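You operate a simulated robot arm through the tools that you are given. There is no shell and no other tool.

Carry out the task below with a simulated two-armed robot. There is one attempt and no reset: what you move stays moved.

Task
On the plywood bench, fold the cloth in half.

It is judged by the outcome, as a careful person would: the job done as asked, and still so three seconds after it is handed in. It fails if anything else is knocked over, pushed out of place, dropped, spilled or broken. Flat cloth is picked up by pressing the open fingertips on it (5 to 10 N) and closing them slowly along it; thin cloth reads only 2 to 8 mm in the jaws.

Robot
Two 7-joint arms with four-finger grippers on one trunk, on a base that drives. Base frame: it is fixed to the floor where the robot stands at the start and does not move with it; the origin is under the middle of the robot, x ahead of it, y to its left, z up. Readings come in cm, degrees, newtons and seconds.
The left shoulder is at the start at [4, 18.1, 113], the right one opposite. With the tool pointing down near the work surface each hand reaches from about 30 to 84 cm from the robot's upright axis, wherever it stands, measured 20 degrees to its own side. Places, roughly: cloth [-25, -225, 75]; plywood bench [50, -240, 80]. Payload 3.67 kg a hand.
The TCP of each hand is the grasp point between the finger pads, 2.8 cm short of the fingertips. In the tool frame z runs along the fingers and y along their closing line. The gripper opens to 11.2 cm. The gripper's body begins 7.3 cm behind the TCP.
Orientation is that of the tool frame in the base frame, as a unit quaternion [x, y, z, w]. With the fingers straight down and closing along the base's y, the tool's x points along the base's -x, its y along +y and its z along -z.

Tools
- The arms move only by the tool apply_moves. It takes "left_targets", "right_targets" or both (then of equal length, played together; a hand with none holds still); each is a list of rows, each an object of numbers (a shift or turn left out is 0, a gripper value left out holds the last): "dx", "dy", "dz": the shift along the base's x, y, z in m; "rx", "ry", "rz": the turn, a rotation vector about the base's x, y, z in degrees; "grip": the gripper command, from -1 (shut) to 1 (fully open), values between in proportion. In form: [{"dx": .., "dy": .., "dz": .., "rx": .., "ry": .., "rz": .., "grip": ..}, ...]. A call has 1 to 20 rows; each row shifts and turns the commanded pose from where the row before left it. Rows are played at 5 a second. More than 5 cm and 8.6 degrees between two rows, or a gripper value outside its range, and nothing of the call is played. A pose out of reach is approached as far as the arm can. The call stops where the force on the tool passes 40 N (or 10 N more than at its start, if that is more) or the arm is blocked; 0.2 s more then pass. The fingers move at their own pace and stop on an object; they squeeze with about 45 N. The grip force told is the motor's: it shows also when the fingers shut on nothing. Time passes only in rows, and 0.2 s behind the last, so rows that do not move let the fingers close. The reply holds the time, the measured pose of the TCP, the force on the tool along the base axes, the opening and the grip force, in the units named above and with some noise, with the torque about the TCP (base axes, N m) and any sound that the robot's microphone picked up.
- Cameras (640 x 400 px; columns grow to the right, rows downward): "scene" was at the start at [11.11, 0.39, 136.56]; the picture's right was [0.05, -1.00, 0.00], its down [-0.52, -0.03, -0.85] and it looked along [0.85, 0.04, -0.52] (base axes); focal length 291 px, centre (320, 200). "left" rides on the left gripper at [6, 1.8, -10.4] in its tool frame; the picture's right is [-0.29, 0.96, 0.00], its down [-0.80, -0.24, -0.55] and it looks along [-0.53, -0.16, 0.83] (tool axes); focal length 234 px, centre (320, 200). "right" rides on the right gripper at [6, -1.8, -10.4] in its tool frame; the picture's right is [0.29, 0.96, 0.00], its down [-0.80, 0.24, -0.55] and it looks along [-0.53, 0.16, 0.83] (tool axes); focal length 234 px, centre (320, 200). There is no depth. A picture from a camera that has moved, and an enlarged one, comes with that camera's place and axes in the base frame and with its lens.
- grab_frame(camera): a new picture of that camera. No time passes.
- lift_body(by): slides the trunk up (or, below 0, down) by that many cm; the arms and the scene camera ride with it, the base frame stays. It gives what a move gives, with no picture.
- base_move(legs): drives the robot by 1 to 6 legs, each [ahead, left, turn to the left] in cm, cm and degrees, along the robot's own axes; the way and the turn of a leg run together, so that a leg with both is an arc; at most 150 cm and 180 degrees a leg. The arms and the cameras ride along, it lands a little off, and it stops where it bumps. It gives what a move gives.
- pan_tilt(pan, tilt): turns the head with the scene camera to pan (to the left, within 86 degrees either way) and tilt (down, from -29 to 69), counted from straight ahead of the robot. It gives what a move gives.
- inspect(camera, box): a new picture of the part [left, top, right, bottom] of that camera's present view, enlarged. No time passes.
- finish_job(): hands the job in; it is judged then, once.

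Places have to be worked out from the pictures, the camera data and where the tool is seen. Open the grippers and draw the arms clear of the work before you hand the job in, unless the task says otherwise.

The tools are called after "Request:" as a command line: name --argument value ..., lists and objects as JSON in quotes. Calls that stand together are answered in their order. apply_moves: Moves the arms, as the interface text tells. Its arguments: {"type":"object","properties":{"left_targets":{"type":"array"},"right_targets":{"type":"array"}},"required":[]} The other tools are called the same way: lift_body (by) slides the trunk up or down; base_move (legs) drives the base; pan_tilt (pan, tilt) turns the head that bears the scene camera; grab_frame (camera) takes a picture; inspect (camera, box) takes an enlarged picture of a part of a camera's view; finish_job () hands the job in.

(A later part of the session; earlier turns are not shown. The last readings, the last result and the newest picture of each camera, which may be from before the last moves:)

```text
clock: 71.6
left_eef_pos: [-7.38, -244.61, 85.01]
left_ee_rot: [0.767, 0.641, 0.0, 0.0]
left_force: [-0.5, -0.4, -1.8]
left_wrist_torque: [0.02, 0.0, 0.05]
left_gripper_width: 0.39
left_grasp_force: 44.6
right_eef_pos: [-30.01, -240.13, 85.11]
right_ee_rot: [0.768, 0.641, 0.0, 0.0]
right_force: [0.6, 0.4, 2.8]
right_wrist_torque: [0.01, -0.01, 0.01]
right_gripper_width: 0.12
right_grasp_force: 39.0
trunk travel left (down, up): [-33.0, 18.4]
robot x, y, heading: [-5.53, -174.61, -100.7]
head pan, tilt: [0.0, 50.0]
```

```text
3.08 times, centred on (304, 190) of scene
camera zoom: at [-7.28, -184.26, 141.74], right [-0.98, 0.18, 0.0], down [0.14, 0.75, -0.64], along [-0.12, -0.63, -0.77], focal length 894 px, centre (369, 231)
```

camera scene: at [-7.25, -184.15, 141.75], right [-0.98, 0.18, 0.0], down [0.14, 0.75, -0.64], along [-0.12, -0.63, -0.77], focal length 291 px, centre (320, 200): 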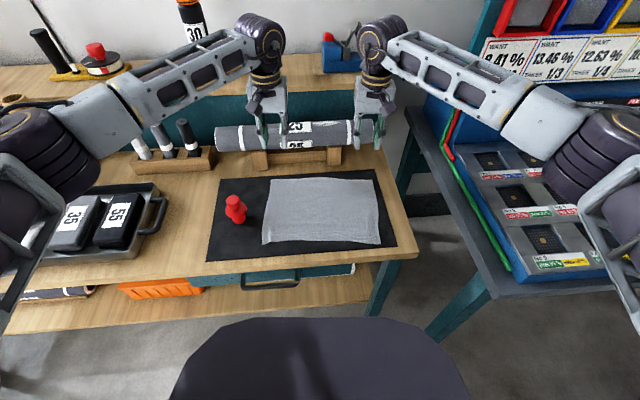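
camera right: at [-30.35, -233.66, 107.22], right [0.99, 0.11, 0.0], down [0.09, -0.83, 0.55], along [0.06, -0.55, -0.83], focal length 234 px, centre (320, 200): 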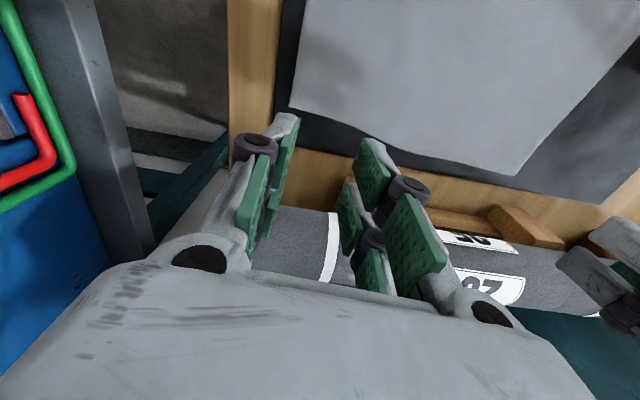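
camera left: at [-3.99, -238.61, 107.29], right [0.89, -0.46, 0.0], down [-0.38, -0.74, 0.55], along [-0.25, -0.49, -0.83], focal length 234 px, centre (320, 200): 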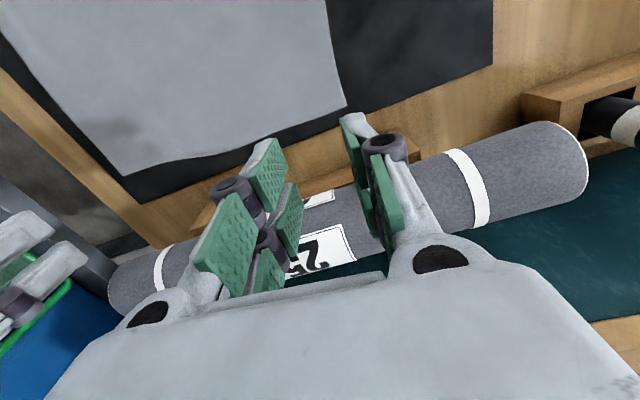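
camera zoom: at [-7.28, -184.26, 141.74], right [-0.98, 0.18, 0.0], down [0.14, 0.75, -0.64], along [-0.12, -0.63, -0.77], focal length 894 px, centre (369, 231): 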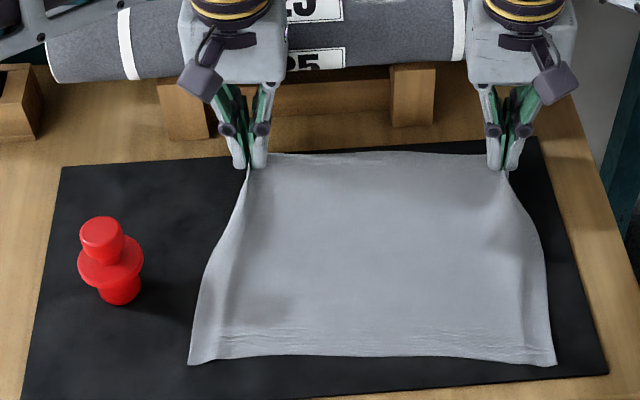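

Both hands hold and the edge lifts evenly. Now the first half of the arc: toward me 11 cm and up 8 cm, tilting the fingers gradually.

Request:
apply_moves --left_targets '[{"dx": 0.0031, "dy": 0.0167, "dz": 0.0199, "rx": -3.93, "ry": 0.74}, {"dx": 0.0035, "dy": 0.0186, "dz": 0.0198, "rx": -3.93, "ry": 0.74}, {"dx": 0.0037, "dy": 0.0196, "dz": 0.0167, "rx": -3.93, "ry": 0.74}, {"dx": 0.004, "dy": 0.0215, "dz": 0.0125, "rx": -3.93, "ry": 0.74}, {"dx": 0.004, "dy": 0.0215, "dz": 0.0064, "rx": -3.93, "ry": 0.74}, {"dx": 0.004, "dy": 0.0214, "dz": 0.0023, "rx": -3.93, "ry": 0.74}, {"dz": 0}]' --right_targets '[{"dx": 0.0031, "dy": 0.0167, "dz": 0.0199, "rx": -3.93, "ry": 0.74}, {"dx": 0.0035, "dy": 0.0186, "dz": 0.0198, "rx": -3.93, "ry": 0.74}, {"dx": 0.0037, "dy": 0.0196, "dz": 0.0167, "rx": -3.93, "ry": 0.74}, {"dx": 0.004, "dy": 0.0215, "dz": 0.0125, "rx": -3.93, "ry": 0.74}, {"dx": 0.004, "dy": 0.0215, "dz": 0.0064, "rx": -3.93, "ry": 0.74}, {"dx": 0.004, "dy": 0.0214, "dz": 0.0023, "rx": -3.93, "ry": 0.74}, {"dz": 0}]'

Request:
grab_frame --camera "scene"

Request:
inspect --camera "scene" --box '[200, 150, 408, 280]'

Request:
grab_frame --camera "left"

Request:
grab_frame --camera "right"

```text
clock: 73.2
left_eef_pos: [-5.09, -232.65, 92.82]
left_ee_rot: [0.751, 0.626, -0.161, 0.132]
left_force: [-1.5, -0.4, -0.6]
left_wrist_torque: [0.05, 0.04, -0.01]
left_gripper_width: 0.37
left_grasp_force: 44.4
right_eef_pos: [-27.89, -228.2, 92.73]
right_ee_rot: [0.752, 0.625, -0.161, 0.132]
right_force: [2.9, -0.5, 1.6]
right_wrist_torque: [-0.01, -0.13, -0.01]
right_gripper_width: 0.24
right_grasp_force: 43.3
trunk travel left (down, up): [-33.0, 18.4]
robot x, y, heading: [-5.77, -174.75, -100.1]
head pan, tilt: [0.0, 50.0]
```

```text
taken
camera scene: at [-7.28, -184.36, 141.73], right [-0.98, 0.18, 0.0], down [0.14, 0.75, -0.64], along [-0.12, -0.63, -0.77], focal length 291 px, centre (320, 200)
```

scene: 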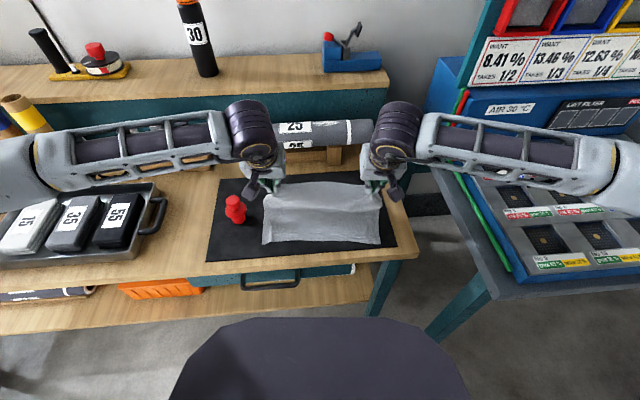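

```text
3.08 times, centred on (304, 215) of scene
camera zoom: at [-7.28, -184.36, 141.73], right [-0.98, 0.18, 0.0], down [0.14, 0.75, -0.64], along [-0.12, -0.63, -0.77], focal length 894 px, centre (369, 154)
```

zoom: 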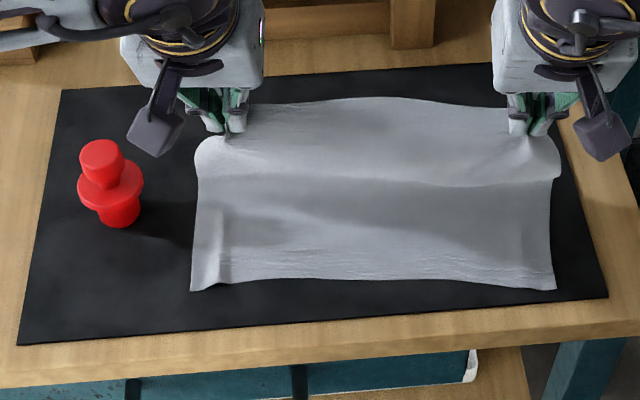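

```text
taken
camera left: at [-1.54, -223.46, 99.88], right [0.89, -0.43, 0.12], down [-0.32, -0.45, 0.83], along [-0.31, -0.78, -0.54], focal length 234 px, centre (320, 200)
```

left: 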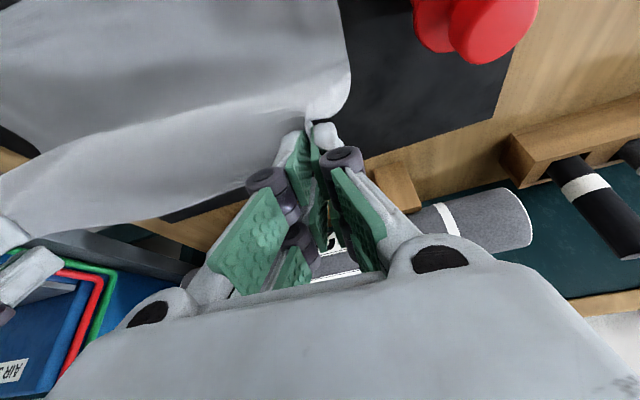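

```text
taken
camera right: at [-27.94, -218.32, 99.85], right [0.99, 0.09, -0.12], down [0.15, -0.54, 0.83], along [0.01, -0.84, -0.55], focal length 234 px, centre (320, 200)
```

right: 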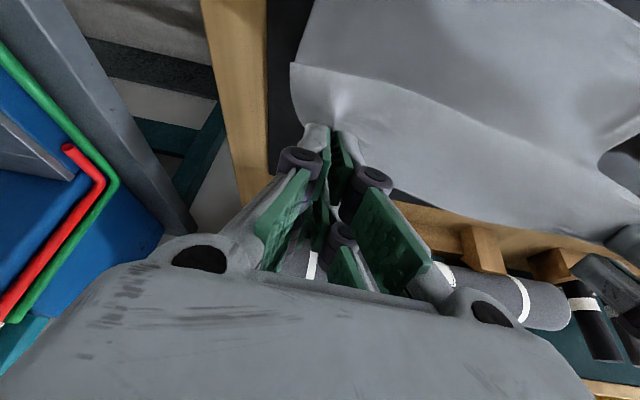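

The sheet bulges forward of the hands because the held strip points toward me. I'll pull it upright: tilt further to about 45° while raising the tips about 2.5 cm.

Request:
apply_moves --left_targets '[{"dx": 0.0005, "dy": 0.0028, "dz": 0.006, "rx": -6.88, "ry": 1.29}, {"dx": 0.0005, "dy": 0.0028, "dz": 0.006, "rx": -6.88, "ry": 1.29}, {"dx": 0.0005, "dy": 0.0028, "dz": 0.007, "rx": -6.88, "ry": 1.29}, {"dz": 0}]' --right_targets '[{"dx": 0.0005, "dy": 0.0028, "dz": 0.006, "rx": -6.88, "ry": 1.29}, {"dx": 0.0005, "dy": 0.0028, "dz": 0.006, "rx": -6.88, "ry": 1.29}, {"dx": 0.0005, "dy": 0.0028, "dz": 0.007, "rx": -6.88, "ry": 1.29}, {"dz": 0}]'

Request:
inspect --camera "scene" --box '[200, 150, 408, 280]'

Request:
grab_frame --camera "left"

```text
clock: 74.2
left_eef_pos: [-4.83, -231.78, 94.69]
left_ee_rot: [0.71, 0.592, -0.295, 0.243]
left_force: [-3.5, 1.1, -1.4]
left_wrist_torque: [-0.03, 0.0, 0.08]
left_gripper_width: 0.4
left_grasp_force: 46.5
right_eef_pos: [-27.65, -227.43, 94.66]
right_ee_rot: [0.71, 0.592, -0.294, 0.244]
right_force: [1.5, -0.2, -0.1]
right_wrist_torque: [-0.01, 0.0, -0.03]
right_gripper_width: 0.35
right_grasp_force: 45.2
trunk travel left (down, up): [-33.0, 18.4]
robot x, y, heading: [-5.68, -174.91, -100.3]
head pan, tilt: [0.0, 50.0]
```

```text
3.08 times, centred on (304, 215) of scene
camera zoom: at [-7.28, -184.28, 141.74], right [-0.98, 0.18, 0.0], down [0.14, 0.75, -0.64], along [-0.12, -0.63, -0.77], focal length 894 px, centre (369, 154)
```

zoom: 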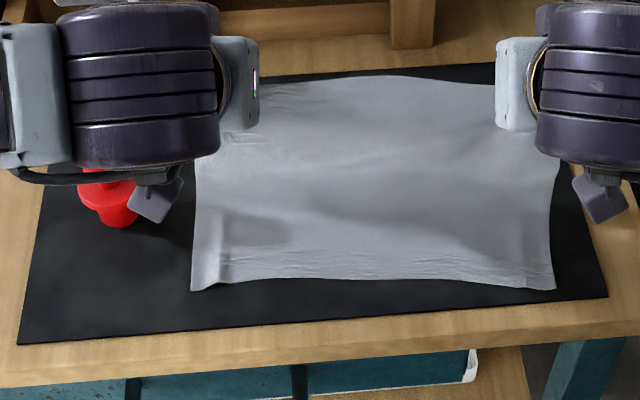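

```text
taken
camera left: at [-0.96, -220.7, 97.7], right [0.91, -0.37, 0.2], down [-0.26, -0.13, 0.96], along [-0.33, -0.92, -0.21], focal length 234 px, centre (320, 200)
```

left: 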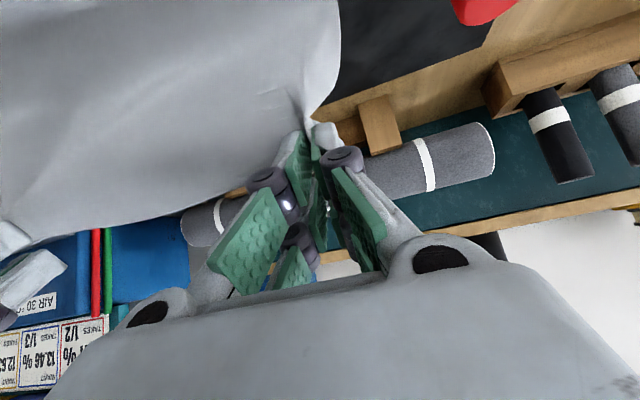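

The tilt worked and the cloth now rises smoothly to the hands. Continue toward me about 5 cm at nearly the same height, and look.

Request:
apply_moves --left_targets '[{"dx": 0.0031, "dy": 0.0167}, {"dx": 0.0031, "dy": 0.0167, "dz": -0.002}, {"dx": 0.0031, "dy": 0.0167, "dz": -0.004}, {"dz": 0}]' --right_targets '[{"dx": 0.0031, "dy": 0.0167}, {"dx": 0.0031, "dy": 0.0167, "dz": -0.002}, {"dx": 0.0031, "dy": 0.0167, "dz": -0.004}, {"dz": 0}]'

Request:
inspect --camera "scene" --box '[200, 150, 408, 280]'

Request:
grab_frame --camera "left"

Request:
grab_frame --camera "right"

```text
clock: 75.2
left_eef_pos: [-4.04, -226.93, 93.97]
left_ee_rot: [0.71, 0.591, -0.295, 0.245]
left_force: [-0.8, 0.3, 0.5]
left_wrist_torque: [-0.03, 0.02, 0.0]
left_gripper_width: 0.1
left_grasp_force: 40.3
right_eef_pos: [-26.78, -222.29, 94.18]
right_ee_rot: [0.71, 0.59, -0.297, 0.243]
right_force: [1.0, 1.9, 2.6]
right_wrist_torque: [0.08, -0.07, 0.05]
right_gripper_width: 0.22
right_grasp_force: 45.9
trunk travel left (down, up): [-33.0, 18.4]
robot x, y, heading: [-5.5, -174.88, -100.4]
head pan, tilt: [0.0, 50.0]
```

```text
3.08 times, centred on (304, 215) of scene
camera zoom: at [-7.27, -184.3, 141.74], right [-0.98, 0.18, 0.0], down [0.14, 0.75, -0.64], along [-0.12, -0.63, -0.77], focal length 894 px, centre (369, 154)
```

zoom: 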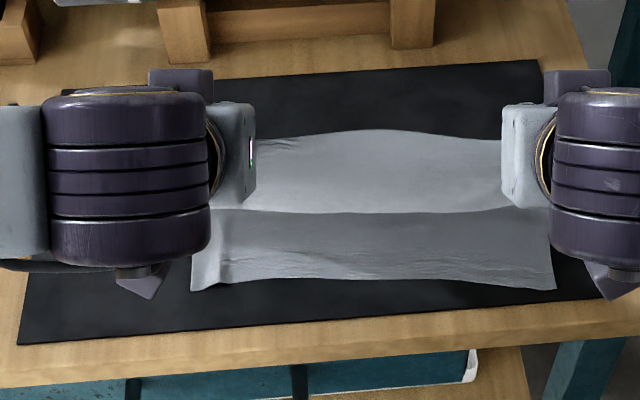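

```text
taken
camera left: at [-0.17, -215.82, 97.02], right [0.91, -0.37, 0.2], down [-0.26, -0.13, 0.96], along [-0.33, -0.92, -0.21], focal length 234 px, centre (320, 200)
```

left: 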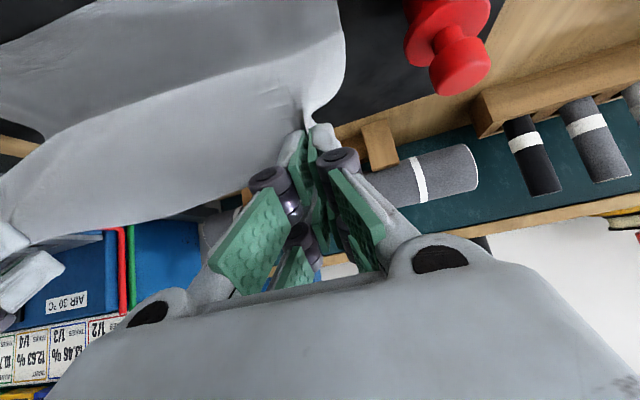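

```text
taken
camera right: at [-26.43, -210.74, 97.3], right [0.98, 0.03, -0.21], down [0.21, -0.21, 0.95], along [-0.02, -0.98, -0.21], focal length 234 px, centre (320, 200)
```

right: 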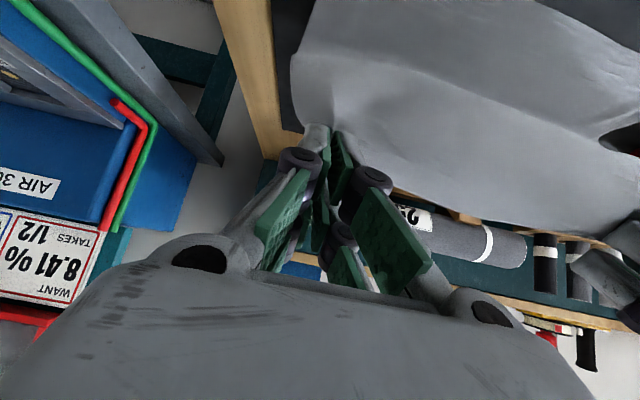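

The front edge hasn't moved and the sheet hangs nearly vertical from the hands. I keep leading with the held edge: 8 cm further toward me while descending about 4.5 cm, to overshoot the front edge slightly.

Request:
apply_moves --left_targets '[{"dx": 0.0037, "dy": 0.0197, "dz": -0.004}, {"dx": 0.0037, "dy": 0.0197, "dz": -0.01}, {"dx": 0.0037, "dy": 0.0197, "dz": -0.015}, {"dx": 0.0037, "dy": 0.0197, "dz": -0.016}, {"dz": 0}]' --right_targets '[{"dx": 0.0037, "dy": 0.0197, "dz": -0.004}, {"dx": 0.0037, "dy": 0.0197, "dz": -0.01}, {"dx": 0.0037, "dy": 0.0197, "dz": -0.015}, {"dx": 0.0037, "dy": 0.0197, "dz": -0.016}, {"dz": 0}]'

Request:
inspect --camera "scene" --box '[200, 150, 408, 280]'

Request:
grab_frame --camera "left"

Request:
grab_frame --camera "right"

```text
clock: 76.4
left_eef_pos: [-2.39, -219.03, 89.66]
left_ee_rot: [0.709, 0.592, -0.295, 0.244]
left_force: [-2.2, 3.4, 2.6]
left_wrist_torque: [0.05, -0.5, 0.42]
left_gripper_width: 0.21
left_grasp_force: 36.0
right_eef_pos: [-25.27, -214.75, 89.68]
right_ee_rot: [0.709, 0.592, -0.295, 0.244]
right_force: [2.7, -1.2, -0.6]
right_wrist_torque: [-0.04, 0.0, 0.04]
right_gripper_width: 0.33
right_grasp_force: 44.2
trunk travel left (down, up): [-33.0, 18.4]
robot x, y, heading: [-5.68, -174.76, -100.3]
head pan, tilt: [0.0, 50.0]
```

```text
3.08 times, centred on (304, 215) of scene
camera zoom: at [-7.26, -184.24, 141.74], right [-0.98, 0.18, 0.0], down [0.14, 0.75, -0.64], along [-0.12, -0.63, -0.77], focal length 894 px, centre (369, 154)
```

zoom: 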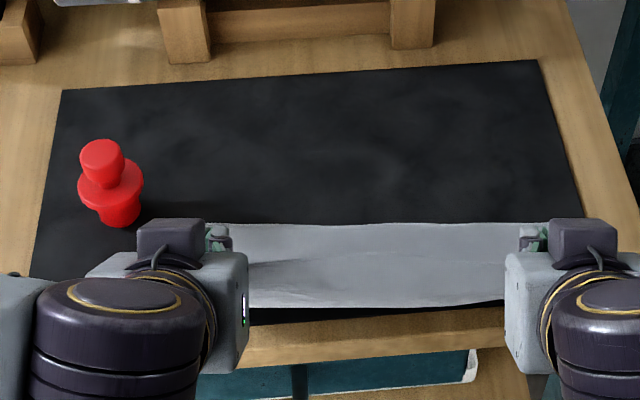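

```text
taken
camera left: at [1.42, -208.0, 92.7], right [0.91, -0.37, 0.2], down [-0.26, -0.13, 0.96], along [-0.33, -0.92, -0.21], focal length 234 px, centre (320, 200)
```

left: 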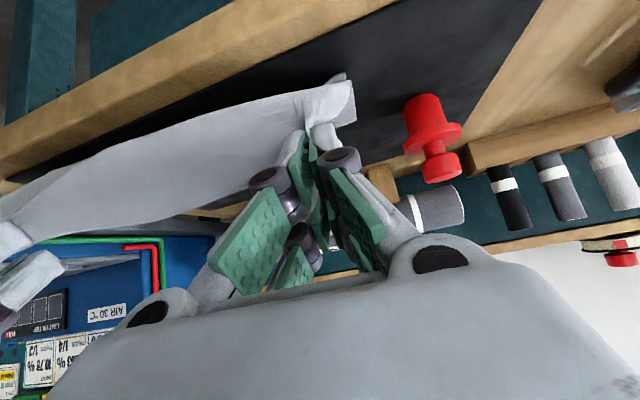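

```text
taken
camera right: at [-24.97, -203.05, 92.93], right [0.98, 0.03, -0.21], down [0.21, -0.21, 0.95], along [-0.02, -0.98, -0.21], focal length 234 px, centre (320, 200)
```

right: 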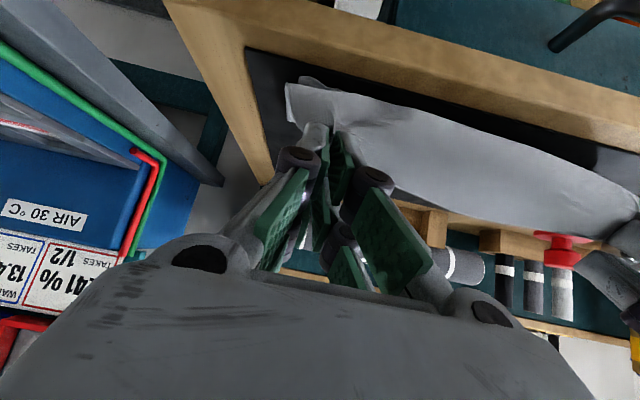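

The sheet is looping forward under the hands because of how the jaws hold it (strip pointing toward me), so laying it now would make a Z. A pinch across the edge (jaws closing front-to-back) with the tilt would let the sheet trail behind correctly. I'll retrace the path to lay the cloth flat again.

Request:
apply_moves --left_targets '[{"dx": -0.0037, "dy": -0.0197, "dz": 0.016}, {"dx": -0.0037, "dy": -0.0197, "dz": 0.015}, {"dx": -0.0037, "dy": -0.0197, "dz": 0.01}, {"dx": -0.0037, "dy": -0.0197, "dz": 0.004}, {"dx": -0.0031, "dy": -0.0167, "dz": 0.004}, {"dx": -0.0031, "dy": -0.0167, "dz": 0.002}, {"dx": -0.0031, "dy": -0.0167}, {"dx": -0.0005, "dy": -0.0028, "dz": -0.007, "rx": 6.88, "ry": -1.29}, {"dx": -0.0005, "dy": -0.0028, "dz": -0.006, "rx": 6.88, "ry": -1.29}, {"dx": -0.0005, "dy": -0.0028, "dz": -0.006, "rx": 6.88, "ry": -1.29}, {"dz": 0}]' --right_targets '[{"dx": -0.0037, "dy": -0.0197, "dz": 0.016}, {"dx": -0.0037, "dy": -0.0197, "dz": 0.015}, {"dx": -0.0037, "dy": -0.0197, "dz": 0.01}, {"dx": -0.0037, "dy": -0.0197, "dz": 0.004}, {"dx": -0.0031, "dy": -0.0167, "dz": 0.004}, {"dx": -0.0031, "dy": -0.0167, "dz": 0.002}, {"dx": -0.0031, "dy": -0.0167}, {"dx": -0.0005, "dy": -0.0028, "dz": -0.007, "rx": 6.88, "ry": -1.29}, {"dx": -0.0005, "dy": -0.0028, "dz": -0.006, "rx": 6.88, "ry": -1.29}, {"dx": -0.0005, "dy": -0.0028, "dz": -0.006, "rx": 6.88, "ry": -1.29}, {"dz": 0}]'

Request:
inspect --camera "scene" --box '[200, 150, 408, 280]'

```text
clock: 78.8
left_eef_pos: [-5.0, -232.64, 92.99]
left_ee_rot: [0.751, 0.626, -0.16, 0.133]
left_force: [0.4, 1.1, 0.9]
left_wrist_torque: [-0.01, -0.01, 0.02]
left_gripper_width: 0.16
left_grasp_force: 43.8
right_eef_pos: [-27.8, -228.16, 92.83]
right_ee_rot: [0.751, 0.627, -0.16, 0.132]
right_force: [0.7, 0.3, 0.9]
right_wrist_torque: [-0.05, -0.05, 0.0]
right_gripper_width: 0.15
right_grasp_force: 34.6
trunk travel left (down, up): [-33.0, 18.4]
robot x, y, heading: [-5.66, -174.51, -100.4]
head pan, tilt: [0.0, 50.0]
```

```text
3.08 times, centred on (304, 215) of scene
camera zoom: at [-7.25, -184.16, 141.75], right [-0.98, 0.18, 0.0], down [0.14, 0.75, -0.64], along [-0.12, -0.63, -0.77], focal length 894 px, centre (369, 154)
```

zoom: 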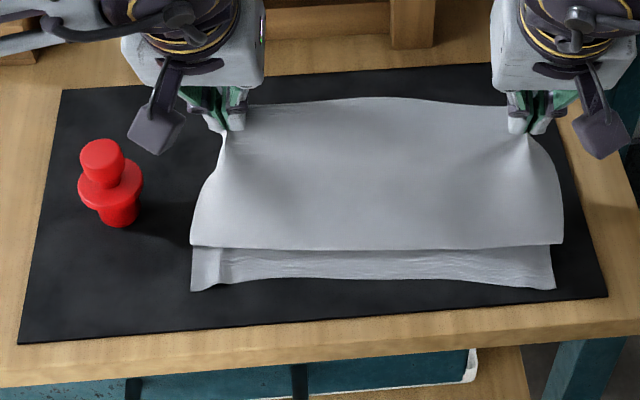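

It's currently a Z-fold with the front edge still in place; continuing the retrace backward should pull it out flat.

Request:
apply_moves --left_targets '[{"dx": -0.004, "dy": -0.0214, "dz": -0.0023, "rx": 3.93, "ry": -0.74}, {"dx": -0.004, "dy": -0.0215, "dz": -0.0064, "rx": 3.93, "ry": -0.74}, {"dx": -0.004, "dy": -0.0215, "dz": -0.0125, "rx": 3.93, "ry": -0.74}, {"dx": -0.0037, "dy": -0.0196, "dz": -0.0167, "rx": 3.93, "ry": -0.74}, {"dx": -0.0035, "dy": -0.0186, "dz": -0.0198, "rx": 3.93, "ry": -0.74}, {"dx": -0.0031, "dy": -0.0167, "dz": -0.0199, "rx": 3.93, "ry": -0.74}, {"dz": 0}]' --right_targets '[{"dx": -0.004, "dy": -0.0214, "dz": -0.0023, "rx": 3.93, "ry": -0.74}, {"dx": -0.004, "dy": -0.0215, "dz": -0.0064, "rx": 3.93, "ry": -0.74}, {"dx": -0.004, "dy": -0.0215, "dz": -0.0125, "rx": 3.93, "ry": -0.74}, {"dx": -0.0037, "dy": -0.0196, "dz": -0.0167, "rx": 3.93, "ry": -0.74}, {"dx": -0.0035, "dy": -0.0186, "dz": -0.0198, "rx": 3.93, "ry": -0.74}, {"dx": -0.0031, "dy": -0.0167, "dz": -0.0199, "rx": 3.93, "ry": -0.74}, {"dz": 0}]'

Request:
inspect --camera "scene" --box '[200, 125, 408, 255]'

```text
clock: 80.4
left_eef_pos: [-7.21, -244.33, 85.08]
left_ee_rot: [0.768, 0.64, -0.001, 0.001]
left_force: [1.3, 0.9, 1.4]
left_wrist_torque: [0.03, -0.01, 0.04]
left_gripper_width: 0.03
left_grasp_force: 35.1
right_eef_pos: [-29.78, -239.97, 85.17]
right_ee_rot: [0.768, 0.641, 0.0, 0.0]
right_force: [-0.5, 1.7, 1.9]
right_wrist_torque: [0.0, 0.01, -0.01]
right_gripper_width: 0.07
right_grasp_force: 35.7
trunk travel left (down, up): [-33.0, 18.4]
robot x, y, heading: [-5.86, -175.05, -100.3]
head pan, tilt: [0.0, 50.0]
```

```text
3.08 times, centred on (304, 190) of scene
camera zoom: at [-7.24, -184.11, 141.76], right [-0.98, 0.18, 0.0], down [0.14, 0.75, -0.64], along [-0.12, -0.63, -0.77], focal length 894 px, centre (369, 231)
```

zoom: 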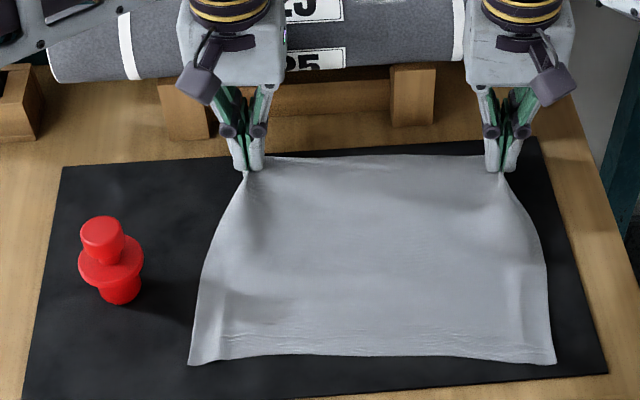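

The cloth is back as it was, still gripped. The earlier failure came from carrying the edge too high (that peels the fold line forward), so I'll redo it on a lower path: up to about 9.5 cm over the midline, then down at 45°.

Request:
apply_moves --left_targets '[{"dx": 0.0032, "dy": 0.0171, "dz": 0.0159, "rx": -4.915, "ry": 0.92}, {"dx": 0.0032, "dy": 0.0171, "dz": 0.0167, "rx": -4.915, "ry": 0.92}, {"dx": 0.0036, "dy": 0.0191, "dz": 0.0155, "rx": -4.915, "ry": 0.92}, {"dx": 0.0037, "dy": 0.02, "dz": 0.0132, "rx": -4.915, "ry": 0.92}, {"dx": 0.0037, "dy": 0.0199, "dz": 0.0091, "rx": -4.915, "ry": 0.92}, {"dx": 0.0035, "dy": 0.0188, "dz": 0.0009, "rx": -4.915, "ry": 0.92}, {"dz": 0}]' --right_targets '[{"dx": 0.0032, "dy": 0.0171, "dz": 0.0159, "rx": -4.915, "ry": 0.92}, {"dx": 0.0032, "dy": 0.0171, "dz": 0.0167, "rx": -4.915, "ry": 0.92}, {"dx": 0.0036, "dy": 0.0191, "dz": 0.0155, "rx": -4.915, "ry": 0.92}, {"dx": 0.0037, "dy": 0.02, "dz": 0.0132, "rx": -4.915, "ry": 0.92}, {"dx": 0.0037, "dy": 0.0199, "dz": 0.0091, "rx": -4.915, "ry": 0.92}, {"dx": 0.0035, "dy": 0.0188, "dz": 0.0009, "rx": -4.915, "ry": 0.92}, {"dz": 0}]'

Request:
inspect --camera "scene" --box '[200, 140, 408, 270]'

Request:
grab_frame --camera "left"

```text
clock: 82.0
left_eef_pos: [-5.23, -233.49, 92.27]
left_ee_rot: [0.742, 0.619, -0.198, 0.165]
left_force: [0.3, 1.3, 0.9]
left_wrist_torque: [-0.01, -0.02, 0.0]
left_gripper_width: 0.1
left_grasp_force: 34.7
right_eef_pos: [-27.73, -228.82, 92.37]
right_ee_rot: [0.741, 0.619, -0.2, 0.166]
right_force: [-2.3, -0.1, -0.1]
right_wrist_torque: [-0.01, 0.12, -0.03]
right_gripper_width: 0.38
right_grasp_force: 44.4
trunk travel left (down, up): [-33.0, 18.4]
robot x, y, heading: [-5.59, -174.36, -100.4]
head pan, tilt: [0.0, 50.0]
```

```text
3.08 times, centred on (304, 205) of scene
camera zoom: at [-7.26, -184.35, 141.73], right [-0.98, 0.18, 0.0], down [0.14, 0.75, -0.64], along [-0.12, -0.63, -0.77], focal length 894 px, centre (369, 185)
```

zoom: 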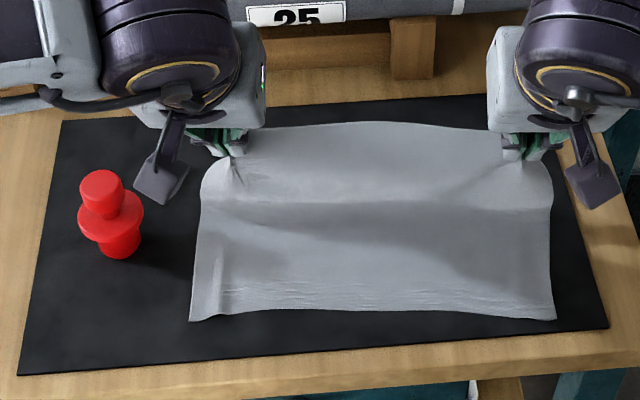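

```text
taken
camera left: at [-1.56, -223.71, 98.2], right [0.9, -0.42, 0.14], down [-0.31, -0.36, 0.88], along [-0.32, -0.83, -0.46], focal length 234 px, centre (320, 200)
```

left: 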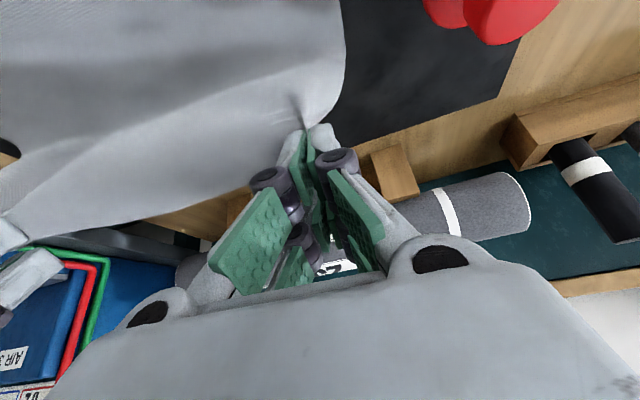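

The sheet ramps forward off the jaws. I'll tilt the hands much further (to about 75°, fingers nearly horizontal) over the midline so the sheet hangs straight down from the jaws before bringing it over.

Request:
apply_moves --left_targets '[{"dx": 0.0007, "dy": 0.0038, "dz": 0.0006, "rx": -7.37, "ry": 1.38}, {"dx": 0.0007, "dy": 0.0038, "dz": 0.0006, "rx": -7.37, "ry": 1.38}, {"dx": 0.0007, "dy": 0.0038, "dz": 0.0006, "rx": -7.37, "ry": 1.38}, {"dx": 0.0007, "dy": 0.0038, "dz": 0.0006, "rx": -7.37, "ry": 1.38}, {"dx": 0.0007, "dy": 0.0038, "dz": 0.0006, "rx": -7.37, "ry": 1.38}, {"dx": 0.0007, "dy": 0.0038, "dz": 0.0006, "rx": -7.37, "ry": 1.38}, {"dz": 0}]' --right_targets '[{"dx": 0.0007, "dy": 0.0038, "dz": 0.0006, "rx": -7.37, "ry": 1.38}, {"dx": 0.0007, "dy": 0.0038, "dz": 0.0006, "rx": -7.37, "ry": 1.38}, {"dx": 0.0007, "dy": 0.0038, "dz": 0.0006, "rx": -7.37, "ry": 1.38}, {"dx": 0.0007, "dy": 0.0038, "dz": 0.0006, "rx": -7.37, "ry": 1.38}, {"dx": 0.0007, "dy": 0.0038, "dz": 0.0006, "rx": -7.37, "ry": 1.38}, {"dx": 0.0007, "dy": 0.0038, "dz": 0.0006, "rx": -7.37, "ry": 1.38}, {"dz": 0}]'

Request:
grab_frame --camera "scene"

Request:
inspect --camera "scene" --box '[200, 140, 408, 270]'

Request:
grab_frame --camera "left"

Request:
grab_frame --camera "right"

```text
clock: 83.6
left_eef_pos: [-8.69, -229.26, 93.62]
left_ee_rot: [0.624, 0.513, -0.459, 0.368]
left_force: [1.7, 5.5, 2.8]
left_wrist_torque: [0.11, 0.02, -0.06]
left_gripper_width: 0.27
left_grasp_force: 37.7
left hand out of reach, approached as far as the arm can: row 4, 6
right_eef_pos: [-24.55, -227.09, 93.99]
right_ee_rot: [0.63, 0.528, -0.438, 0.364]
right_force: [-0.6, 2.1, -0.1]
right_wrist_torque: [0.07, 0.08, -0.05]
right_gripper_width: 0.1
right_grasp_force: 35.2
right hand out of reach, approached as far as the arm can: row 4, 6
trunk travel left (down, up): [-33.0, 18.4]
robot x, y, heading: [-5.33, -174.75, -100.1]
head pan, tilt: [0.0, 50.0]
```

```text
taken
camera scene: at [-7.25, -184.0, 141.76], right [-0.98, 0.18, 0.0], down [0.14, 0.75, -0.64], along [-0.12, -0.63, -0.77], focal length 291 px, centre (320, 200)
```

scene: 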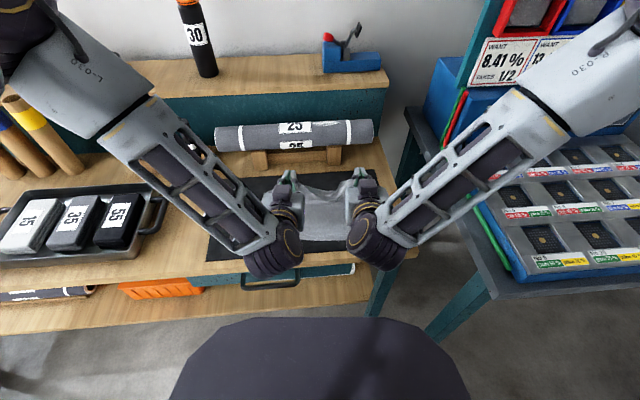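

```text
3.08 times, centred on (304, 205) of scene
camera zoom: at [-7.25, -184.0, 141.76], right [-0.98, 0.18, 0.0], down [0.14, 0.75, -0.64], along [-0.12, -0.63, -0.77], focal length 894 px, centre (369, 185)
```

zoom: 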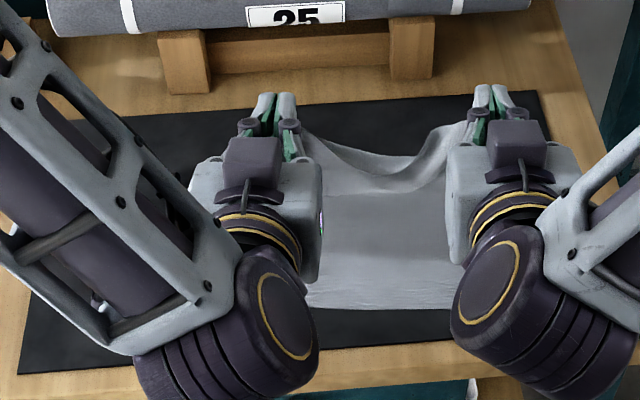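

```text
taken
camera left: at [-4.62, -218.27, 91.04], right [0.92, -0.28, 0.26], down [-0.17, 0.32, 0.93], along [-0.35, -0.9, 0.25], focal length 234 px, centre (320, 200)
```

left: 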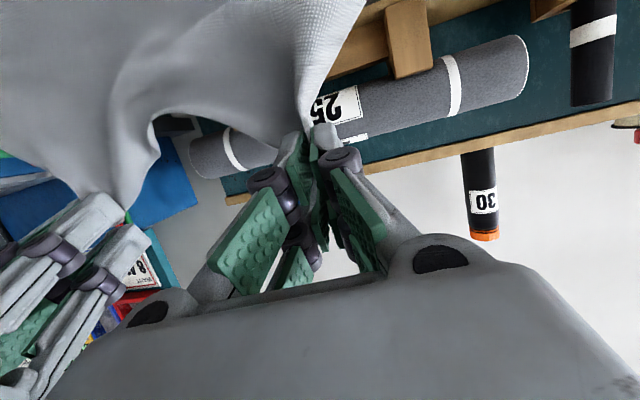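

```text
taken
camera right: at [-24.21, -215.2, 91.94], right [0.96, -0.07, -0.27], down [0.28, 0.19, 0.94], along [-0.01, -0.98, 0.21], focal length 234 px, centre (320, 200)
```

right: 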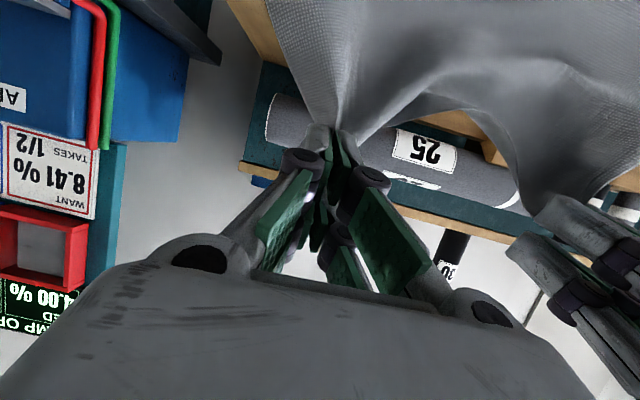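

75° is out of reach and pulled the hands together, so I go back. I'll retrace to the flat position and regrip with the jaws closing across the edge.

Request:
apply_moves --left_targets '[{"dx": -0.0007, "dy": -0.0038, "dz": -0.0006, "rx": 7.37, "ry": -1.38}, {"dx": -0.0007, "dy": -0.0038, "dz": -0.0006, "rx": 7.37, "ry": -1.38}, {"dx": -0.0007, "dy": -0.0038, "dz": -0.0006, "rx": 7.37, "ry": -1.38}, {"dx": -0.0007, "dy": -0.0038, "dz": -0.0006, "rx": 7.37, "ry": -1.38}, {"dx": -0.0007, "dy": -0.0038, "dz": -0.0006, "rx": 7.37, "ry": -1.38}, {"dx": -0.0007, "dy": -0.0038, "dz": -0.0006, "rx": 7.37, "ry": -1.38}, {"dz": 0}]' --right_targets '[{"dx": -0.0007, "dy": -0.0038, "dz": -0.0006, "rx": 7.37, "ry": -1.38}, {"dx": -0.0007, "dy": -0.0038, "dz": -0.0006, "rx": 7.37, "ry": -1.38}, {"dx": -0.0007, "dy": -0.0038, "dz": -0.0006, "rx": 7.37, "ry": -1.38}, {"dx": -0.0007, "dy": -0.0038, "dz": -0.0006, "rx": 7.37, "ry": -1.38}, {"dx": -0.0007, "dy": -0.0038, "dz": -0.0006, "rx": 7.37, "ry": -1.38}, {"dx": -0.0007, "dy": -0.0038, "dz": -0.0006, "rx": 7.37, "ry": -1.38}, {"dz": 0}]'

Request:
inspect --camera "scene" --box '[200, 140, 408, 270]'

```text
clock: 85.2
left_eef_pos: [-9.12, -231.83, 93.12]
left_ee_rot: [0.747, 0.622, -0.19, 0.138]
left_force: [-0.3, -0.3, -1.0]
left_wrist_torque: [0.01, -0.06, 0.03]
left_gripper_width: 0.53
left_grasp_force: 39.3
right_eef_pos: [-24.74, -229.53, 93.38]
right_ee_rot: [0.75, 0.626, -0.16, 0.141]
right_force: [1.4, -0.7, -0.7]
right_wrist_torque: [0.0, 0.16, -0.07]
right_gripper_width: 0.41
right_grasp_force: 45.4
trunk travel left (down, up): [-33.0, 18.4]
robot x, y, heading: [-5.45, -174.54, -100.2]
head pan, tilt: [0.0, 50.0]
```

```text
3.08 times, centred on (304, 205) of scene
camera zoom: at [-7.22, -184.12, 141.75], right [-0.98, 0.18, 0.0], down [0.14, 0.75, -0.64], along [-0.12, -0.63, -0.77], focal length 894 px, centre (369, 185)
```

zoom: 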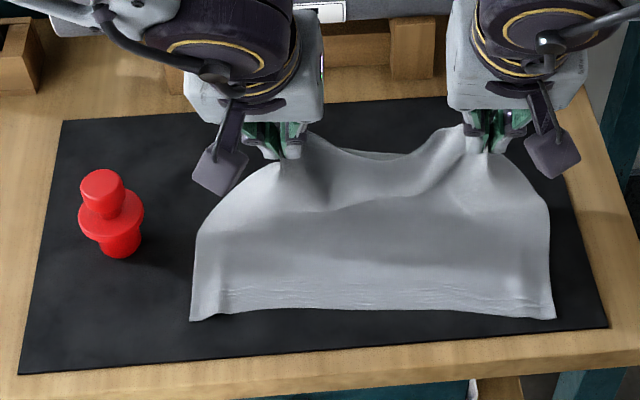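

The hands stayed drawn inward after the reach limit. I spread them back to their previous spacing, then lay the edge back down at the rear, levelling the tools.

Request:
apply_moves --left_targets '[{"dx": 0.0196, "dy": -0.0074, "dz": -0.002}, {"dx": 0.0196, "dy": -0.0074, "dz": -0.002}, {"dx": -0.0035, "dy": -0.0185, "dz": -0.002, "rx": 4.39, "ry": -1.11}, {"dx": -0.0035, "dy": -0.0185, "dz": -0.006, "rx": 4.39, "ry": -1.11}, {"dx": -0.0035, "dy": -0.0185, "dz": -0.013, "rx": 4.39, "ry": -1.11}, {"dx": -0.0035, "dy": -0.0185, "dz": -0.016, "rx": 4.39, "ry": -1.11}, {"dx": -0.0035, "dy": -0.0185, "dz": -0.02, "rx": 4.39, "ry": -1.11}, {"dx": -0.0035, "dy": -0.0185, "dz": -0.02, "rx": 4.39, "ry": -1.11}, {"dz": 0}]' --right_targets '[{"dx": -0.015, "dy": 0.0037, "dz": -0.0035}, {"dx": -0.015, "dy": 0.0037, "dz": -0.0035}, {"dx": -0.0037, "dy": -0.0188, "dz": -0.002, "rx": 4.05, "ry": -0.63}, {"dx": -0.0037, "dy": -0.0188, "dz": -0.006, "rx": 4.05, "ry": -0.63}, {"dx": -0.0037, "dy": -0.0188, "dz": -0.013, "rx": 4.05, "ry": -0.63}, {"dx": -0.0037, "dy": -0.0188, "dz": -0.016, "rx": 4.05, "ry": -0.63}, {"dx": -0.0037, "dy": -0.0188, "dz": -0.02, "rx": 4.05, "ry": -0.63}, {"dx": -0.0037, "dy": -0.0188, "dz": -0.02, "rx": 4.05, "ry": -0.63}, {"dz": 0}]'

Request:
inspect --camera "scene" --box '[200, 125, 408, 255]'

```text
clock: 86.2
left_eef_pos: [-6.5, -236.13, 92.38]
left_ee_rot: [0.76, 0.626, -0.146, 0.095]
left_force: [-19.3, 4.1, 1.2]
left_wrist_torque: [0.14, 0.52, -0.04]
left_gripper_width: 0.16
left_grasp_force: 39.8
right_eef_pos: [-27.57, -231.98, 92.0]
right_ee_rot: [0.755, 0.637, -0.113, 0.111]
right_force: [18.8, -3.8, -0.2]
right_wrist_torque: [-0.05, -0.35, 0.0]
right_gripper_width: 0.23
right_grasp_force: 40.7
trunk travel left (down, up): [-33.0, 18.4]
robot x, y, heading: [-5.75, -175.02, -100.1]
head pan, tilt: [0.0, 50.0]
stopped in row 4 (left hand): the force on the tool passed its limit at 41 N (the readings are from after the stop); the commanded pose is now the measured one
```

```text
3.08 times, centred on (304, 190) of scene
camera zoom: at [-7.31, -184.45, 141.73], right [-0.98, 0.18, 0.0], down [0.14, 0.75, -0.64], along [-0.12, -0.63, -0.77], focal length 894 px, centre (369, 231)
```

zoom: 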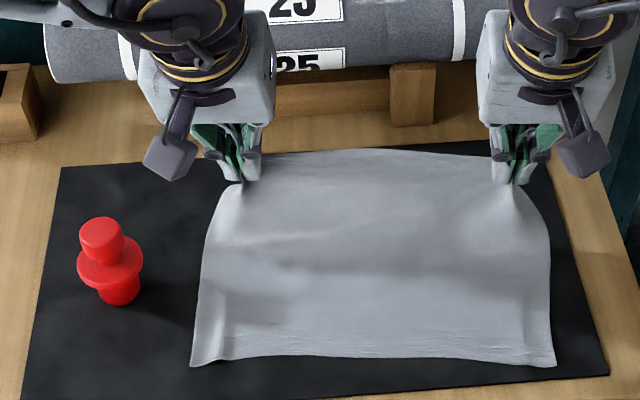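

Lateral tension stopped it (the hands were spread wider than the cloth between them). I ease the hands inward 3 mm each, then finish laying the edge down with a narrower spacing.

Request:
apply_moves --left_targets '[{"dx": -0.003}, {"dx": -0.003, "dy": -0.016, "dz": -0.015, "rx": 3.84, "ry": -1.18, "rz": 0.13}, {"dx": -0.003, "dy": -0.016, "dz": -0.015, "rx": 3.84, "ry": -1.18, "rz": 0.13}, {"dx": -0.003, "dy": -0.016, "dz": -0.015, "rx": 3.84, "ry": -1.18, "rz": 0.13}, {"dx": -0.003, "dy": -0.016, "dz": -0.015, "rx": 3.84, "ry": -1.18, "rz": 0.13}, {"dx": -0.003, "dy": -0.016, "dz": -0.012, "rx": 3.84, "ry": -1.18, "rz": 0.13}, {"dz": 0}]' --right_targets '[{"dx": 0.003}, {"dx": -0.0033, "dy": -0.0166, "dz": -0.0142, "rx": 3.62, "ry": -0.36, "rz": -0.14}, {"dx": -0.0033, "dy": -0.0166, "dz": -0.0142, "rx": 3.62, "ry": -0.36, "rz": -0.14}, {"dx": -0.0033, "dy": -0.0166, "dz": -0.0142, "rx": 3.62, "ry": -0.36, "rz": -0.14}, {"dx": -0.0033, "dy": -0.0166, "dz": -0.0142, "rx": 3.62, "ry": -0.36, "rz": -0.14}, {"dx": -0.0033, "dy": -0.0166, "dz": -0.0112, "rx": 3.62, "ry": -0.36, "rz": -0.14}, {"dz": 0}]'

Request:
inspect --camera "scene" --box '[200, 125, 408, 255]'

Request:
inspect --camera "left" --box '[200, 80, 440, 230]'

Request:
inspect --camera "right" --box '[200, 80, 440, 230]'

```text
clock: 87.8
left_eef_pos: [-7.88, -244.01, 85.26]
left_ee_rot: [0.768, 0.64, 0.001, 0.004]
left_force: [-28.3, 5.2, 0.4]
left_wrist_torque: [0.15, 0.78, 0.25]
left_gripper_width: 0.22
left_grasp_force: 39.5
right_eef_pos: [-29.19, -240.2, 85.36]
right_ee_rot: [0.769, 0.639, -0.001, 0.0]
right_force: [27.8, -5.3, 0.0]
right_wrist_torque: [-0.11, -0.69, -0.13]
right_gripper_width: 0.18
right_grasp_force: 38.0
trunk travel left (down, up): [-33.0, 18.4]
robot x, y, heading: [-5.4, -174.64, -100.4]
head pan, tilt: [0.0, 50.0]
```

```text
3.08 times, centred on (304, 190) of scene
camera zoom: at [-7.24, -184.16, 141.75], right [-0.98, 0.18, 0.0], down [0.14, 0.75, -0.64], along [-0.12, -0.63, -0.77], focal length 894 px, centre (369, 231)
```

zoom: 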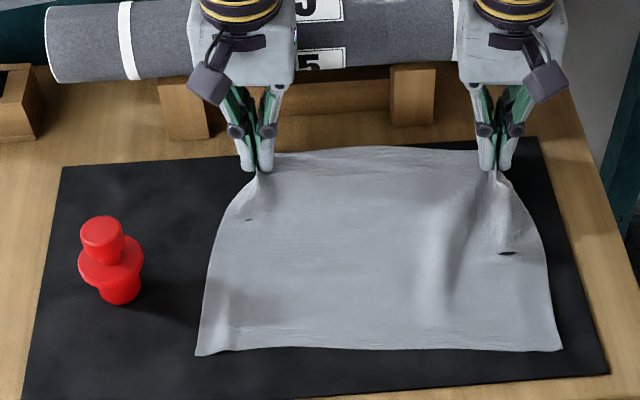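

```text
2.67 times, centred on (320, 155) of left
camera zoom: at [-5.19, -238.5, 95.58], right [0.89, -0.46, 0.0], down [-0.38, -0.74, 0.55], along [-0.25, -0.49, -0.83], focal length 624 px, centre (320, 320)
```

zoom: 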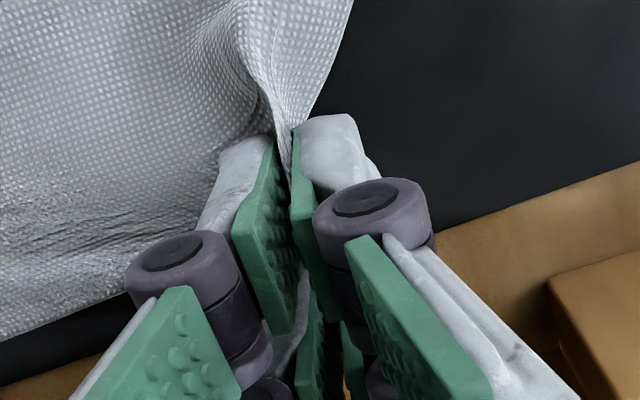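

```text
2.67 times, centred on (320, 155) of right
camera zoom: at [-29.95, -233.9, 95.87], right [0.99, 0.11, 0.0], down [0.09, -0.83, 0.55], along [0.06, -0.55, -0.83], focal length 624 px, centre (320, 320)
```

zoom: 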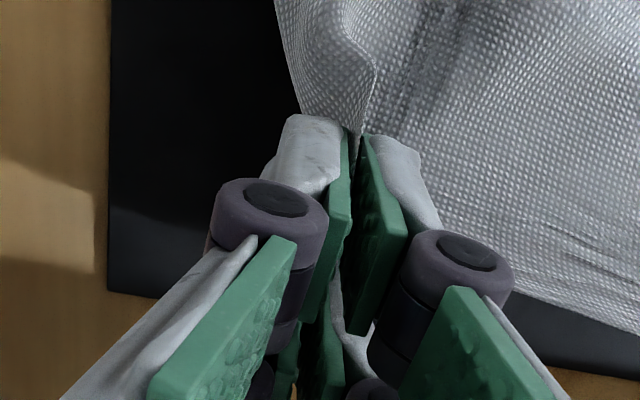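

Tension is still 28 N across the span, so I ease inward 5 mm each, lower to the mat and open slowly to release.

Request:
apply_moves --left_targets '[{"dx": -0.003}, {"dx": -0.003, "dz": -0.01}, {"dz": -0.009}, {"grip": -0.9}, {"grip": -0.8}, {"grip": -0.7}, {"grip": -0.6}, {"grip": -0.5}, {"grip": -0.4}, {"dz": 0}]' --right_targets '[{"dx": 0.003}, {"dx": 0.003, "dz": -0.01}, {"dz": -0.009}, {"grip": -0.9}, {"grip": -0.8}, {"grip": -0.7}, {"grip": -0.6}, {"grip": -0.5}, {"grip": -0.4}, {"dz": 0}]'

Request:
inspect --camera "scene" --box '[200, 125, 408, 255]'

Request:
inspect --camera "left" --box '[200, 80, 440, 230]'

Request:
inspect --camera "right" --box '[200, 80, 440, 230]'

```text
clock: 90.0
left_eef_pos: [-8.54, -244.24, 83.25]
left_ee_rot: [0.767, 0.641, 0.001, 0.004]
left_force: [0.1, -0.6, -0.1]
left_wrist_torque: [-0.02, 0.01, 0.04]
left_gripper_width: 3.34
left_grasp_force: 0.1
right_eef_pos: [-28.77, -240.05, 83.4]
right_ee_rot: [0.77, 0.638, -0.002, -0.003]
right_force: [-0.7, -0.4, -0.3]
right_wrist_torque: [0.0, 0.05, 0.04]
right_gripper_width: 3.37
right_grasp_force: 0.0
trunk travel left (down, up): [-33.0, 18.4]
robot x, y, heading: [-5.24, -174.54, -100.4]
head pan, tilt: [0.0, 50.0]
```

```text
3.08 times, centred on (304, 190) of scene
camera zoom: at [-7.27, -184.28, 141.74], right [-0.98, 0.18, 0.0], down [0.14, 0.75, -0.64], along [-0.12, -0.63, -0.77], focal length 894 px, centre (369, 231)
```

zoom: 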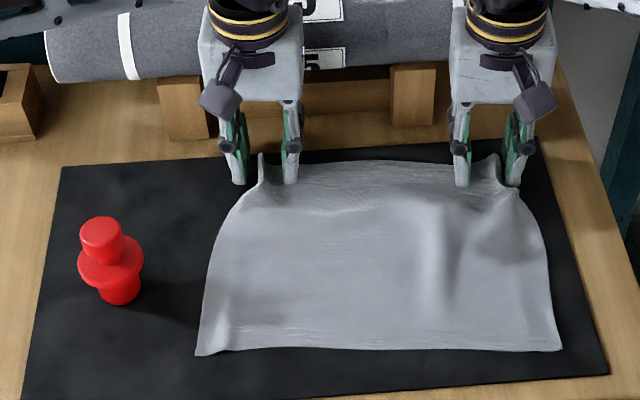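

```text
2.67 times, centred on (320, 155) of left
camera zoom: at [-5.79, -238.68, 93.66], right [0.89, -0.45, 0.01], down [-0.38, -0.74, 0.55], along [-0.25, -0.5, -0.83], focal length 624 px, centre (320, 320)
```

zoom: 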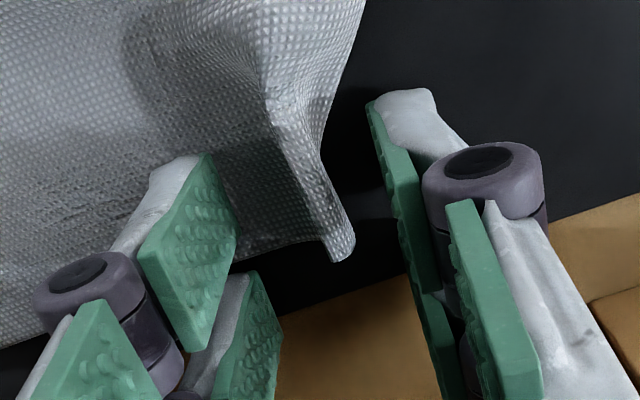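

```text
2.67 times, centred on (320, 155) of right
camera zoom: at [-29.44, -233.91, 93.87], right [0.99, 0.11, -0.01], down [0.09, -0.83, 0.55], along [0.05, -0.55, -0.83], focal length 624 px, centre (320, 320)
```

zoom: 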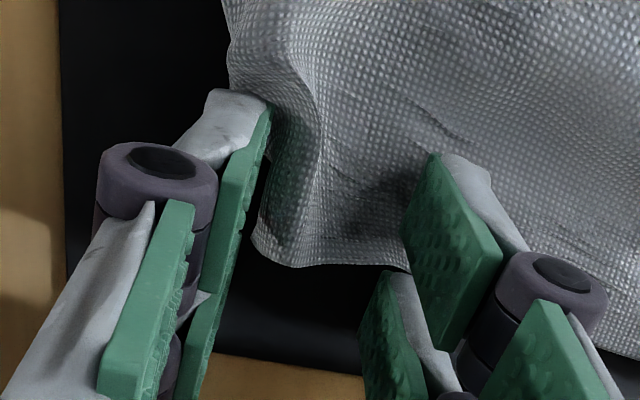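

Released; both back corners are gathered as ridges. I'll smooth them the same way: raise, close the fingers, set them on the flaps (left corner ≈(-8.4,-245), right ≈(-30.4,-240.5)).

Request:
apply_moves --left_targets '[{"dz": 0.02}, {"dz": 0.02, "grip": -1}, {"dx": 0.004, "dy": -0.006}, {"dz": 0}, {"dz": -0.02}, {"dz": -0.012}, {"dz": 0}]' --right_targets '[{"dz": 0.02}, {"dz": 0.02, "grip": -1}, {"dx": -0.015, "dy": -0.005}, {"dz": 0}, {"dz": -0.02}, {"dz": -0.012}, {"dz": 0}]'

Request:
inspect --camera "left" --box '[200, 80, 440, 230]'

Request:
inspect --camera "right" --box '[200, 80, 440, 230]'

```text
clock: 91.6
left_eef_pos: [-8.18, -244.65, 83.98]
left_ee_rot: [0.768, 0.64, 0.002, 0.003]
left_force: [0.5, -0.2, -0.1]
left_wrist_torque: [-0.03, -0.02, -0.02]
left_gripper_width: 0.0
left_grasp_force: 35.8
right_eef_pos: [-30.32, -240.81, 84.1]
right_ee_rot: [0.77, 0.639, -0.003, -0.002]
right_force: [-0.8, -0.6, 0.3]
right_wrist_torque: [-0.01, 0.0, 0.0]
right_gripper_width: 0.0
right_grasp_force: 35.8
trunk travel left (down, up): [-33.0, 18.4]
robot x, y, heading: [-5.39, -174.78, -100.2]
head pan, tilt: [0.0, 50.0]
```

```text
2.67 times, centred on (320, 155) of left
camera zoom: at [-5.44, -239.11, 94.3], right [0.89, -0.45, 0.01], down [-0.38, -0.74, 0.55], along [-0.25, -0.5, -0.83], focal length 624 px, centre (320, 320)
```

zoom: 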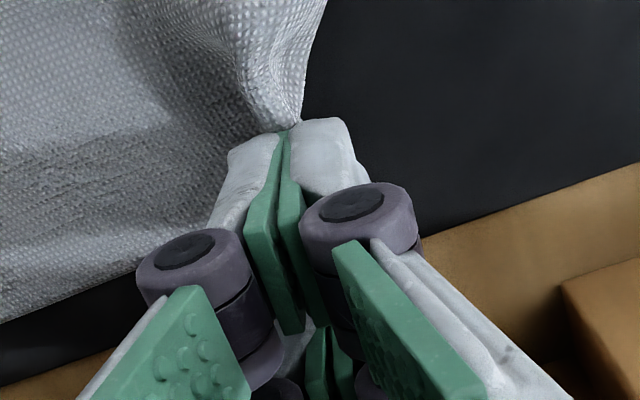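

```text
2.67 times, centred on (320, 155) of right
camera zoom: at [-30.93, -234.47, 94.59], right [0.99, 0.11, -0.01], down [0.09, -0.83, 0.55], along [0.05, -0.55, -0.83], focal length 624 px, centre (320, 320)
```

zoom: 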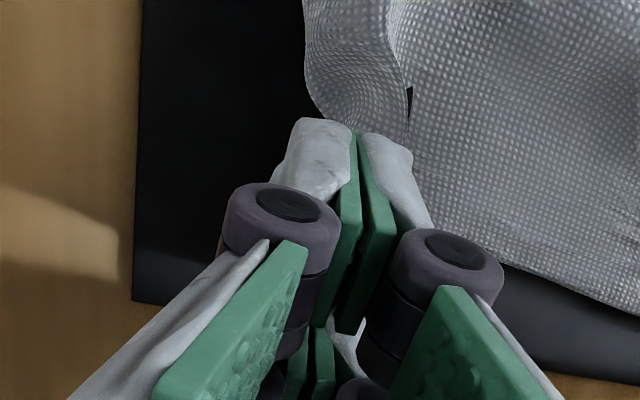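

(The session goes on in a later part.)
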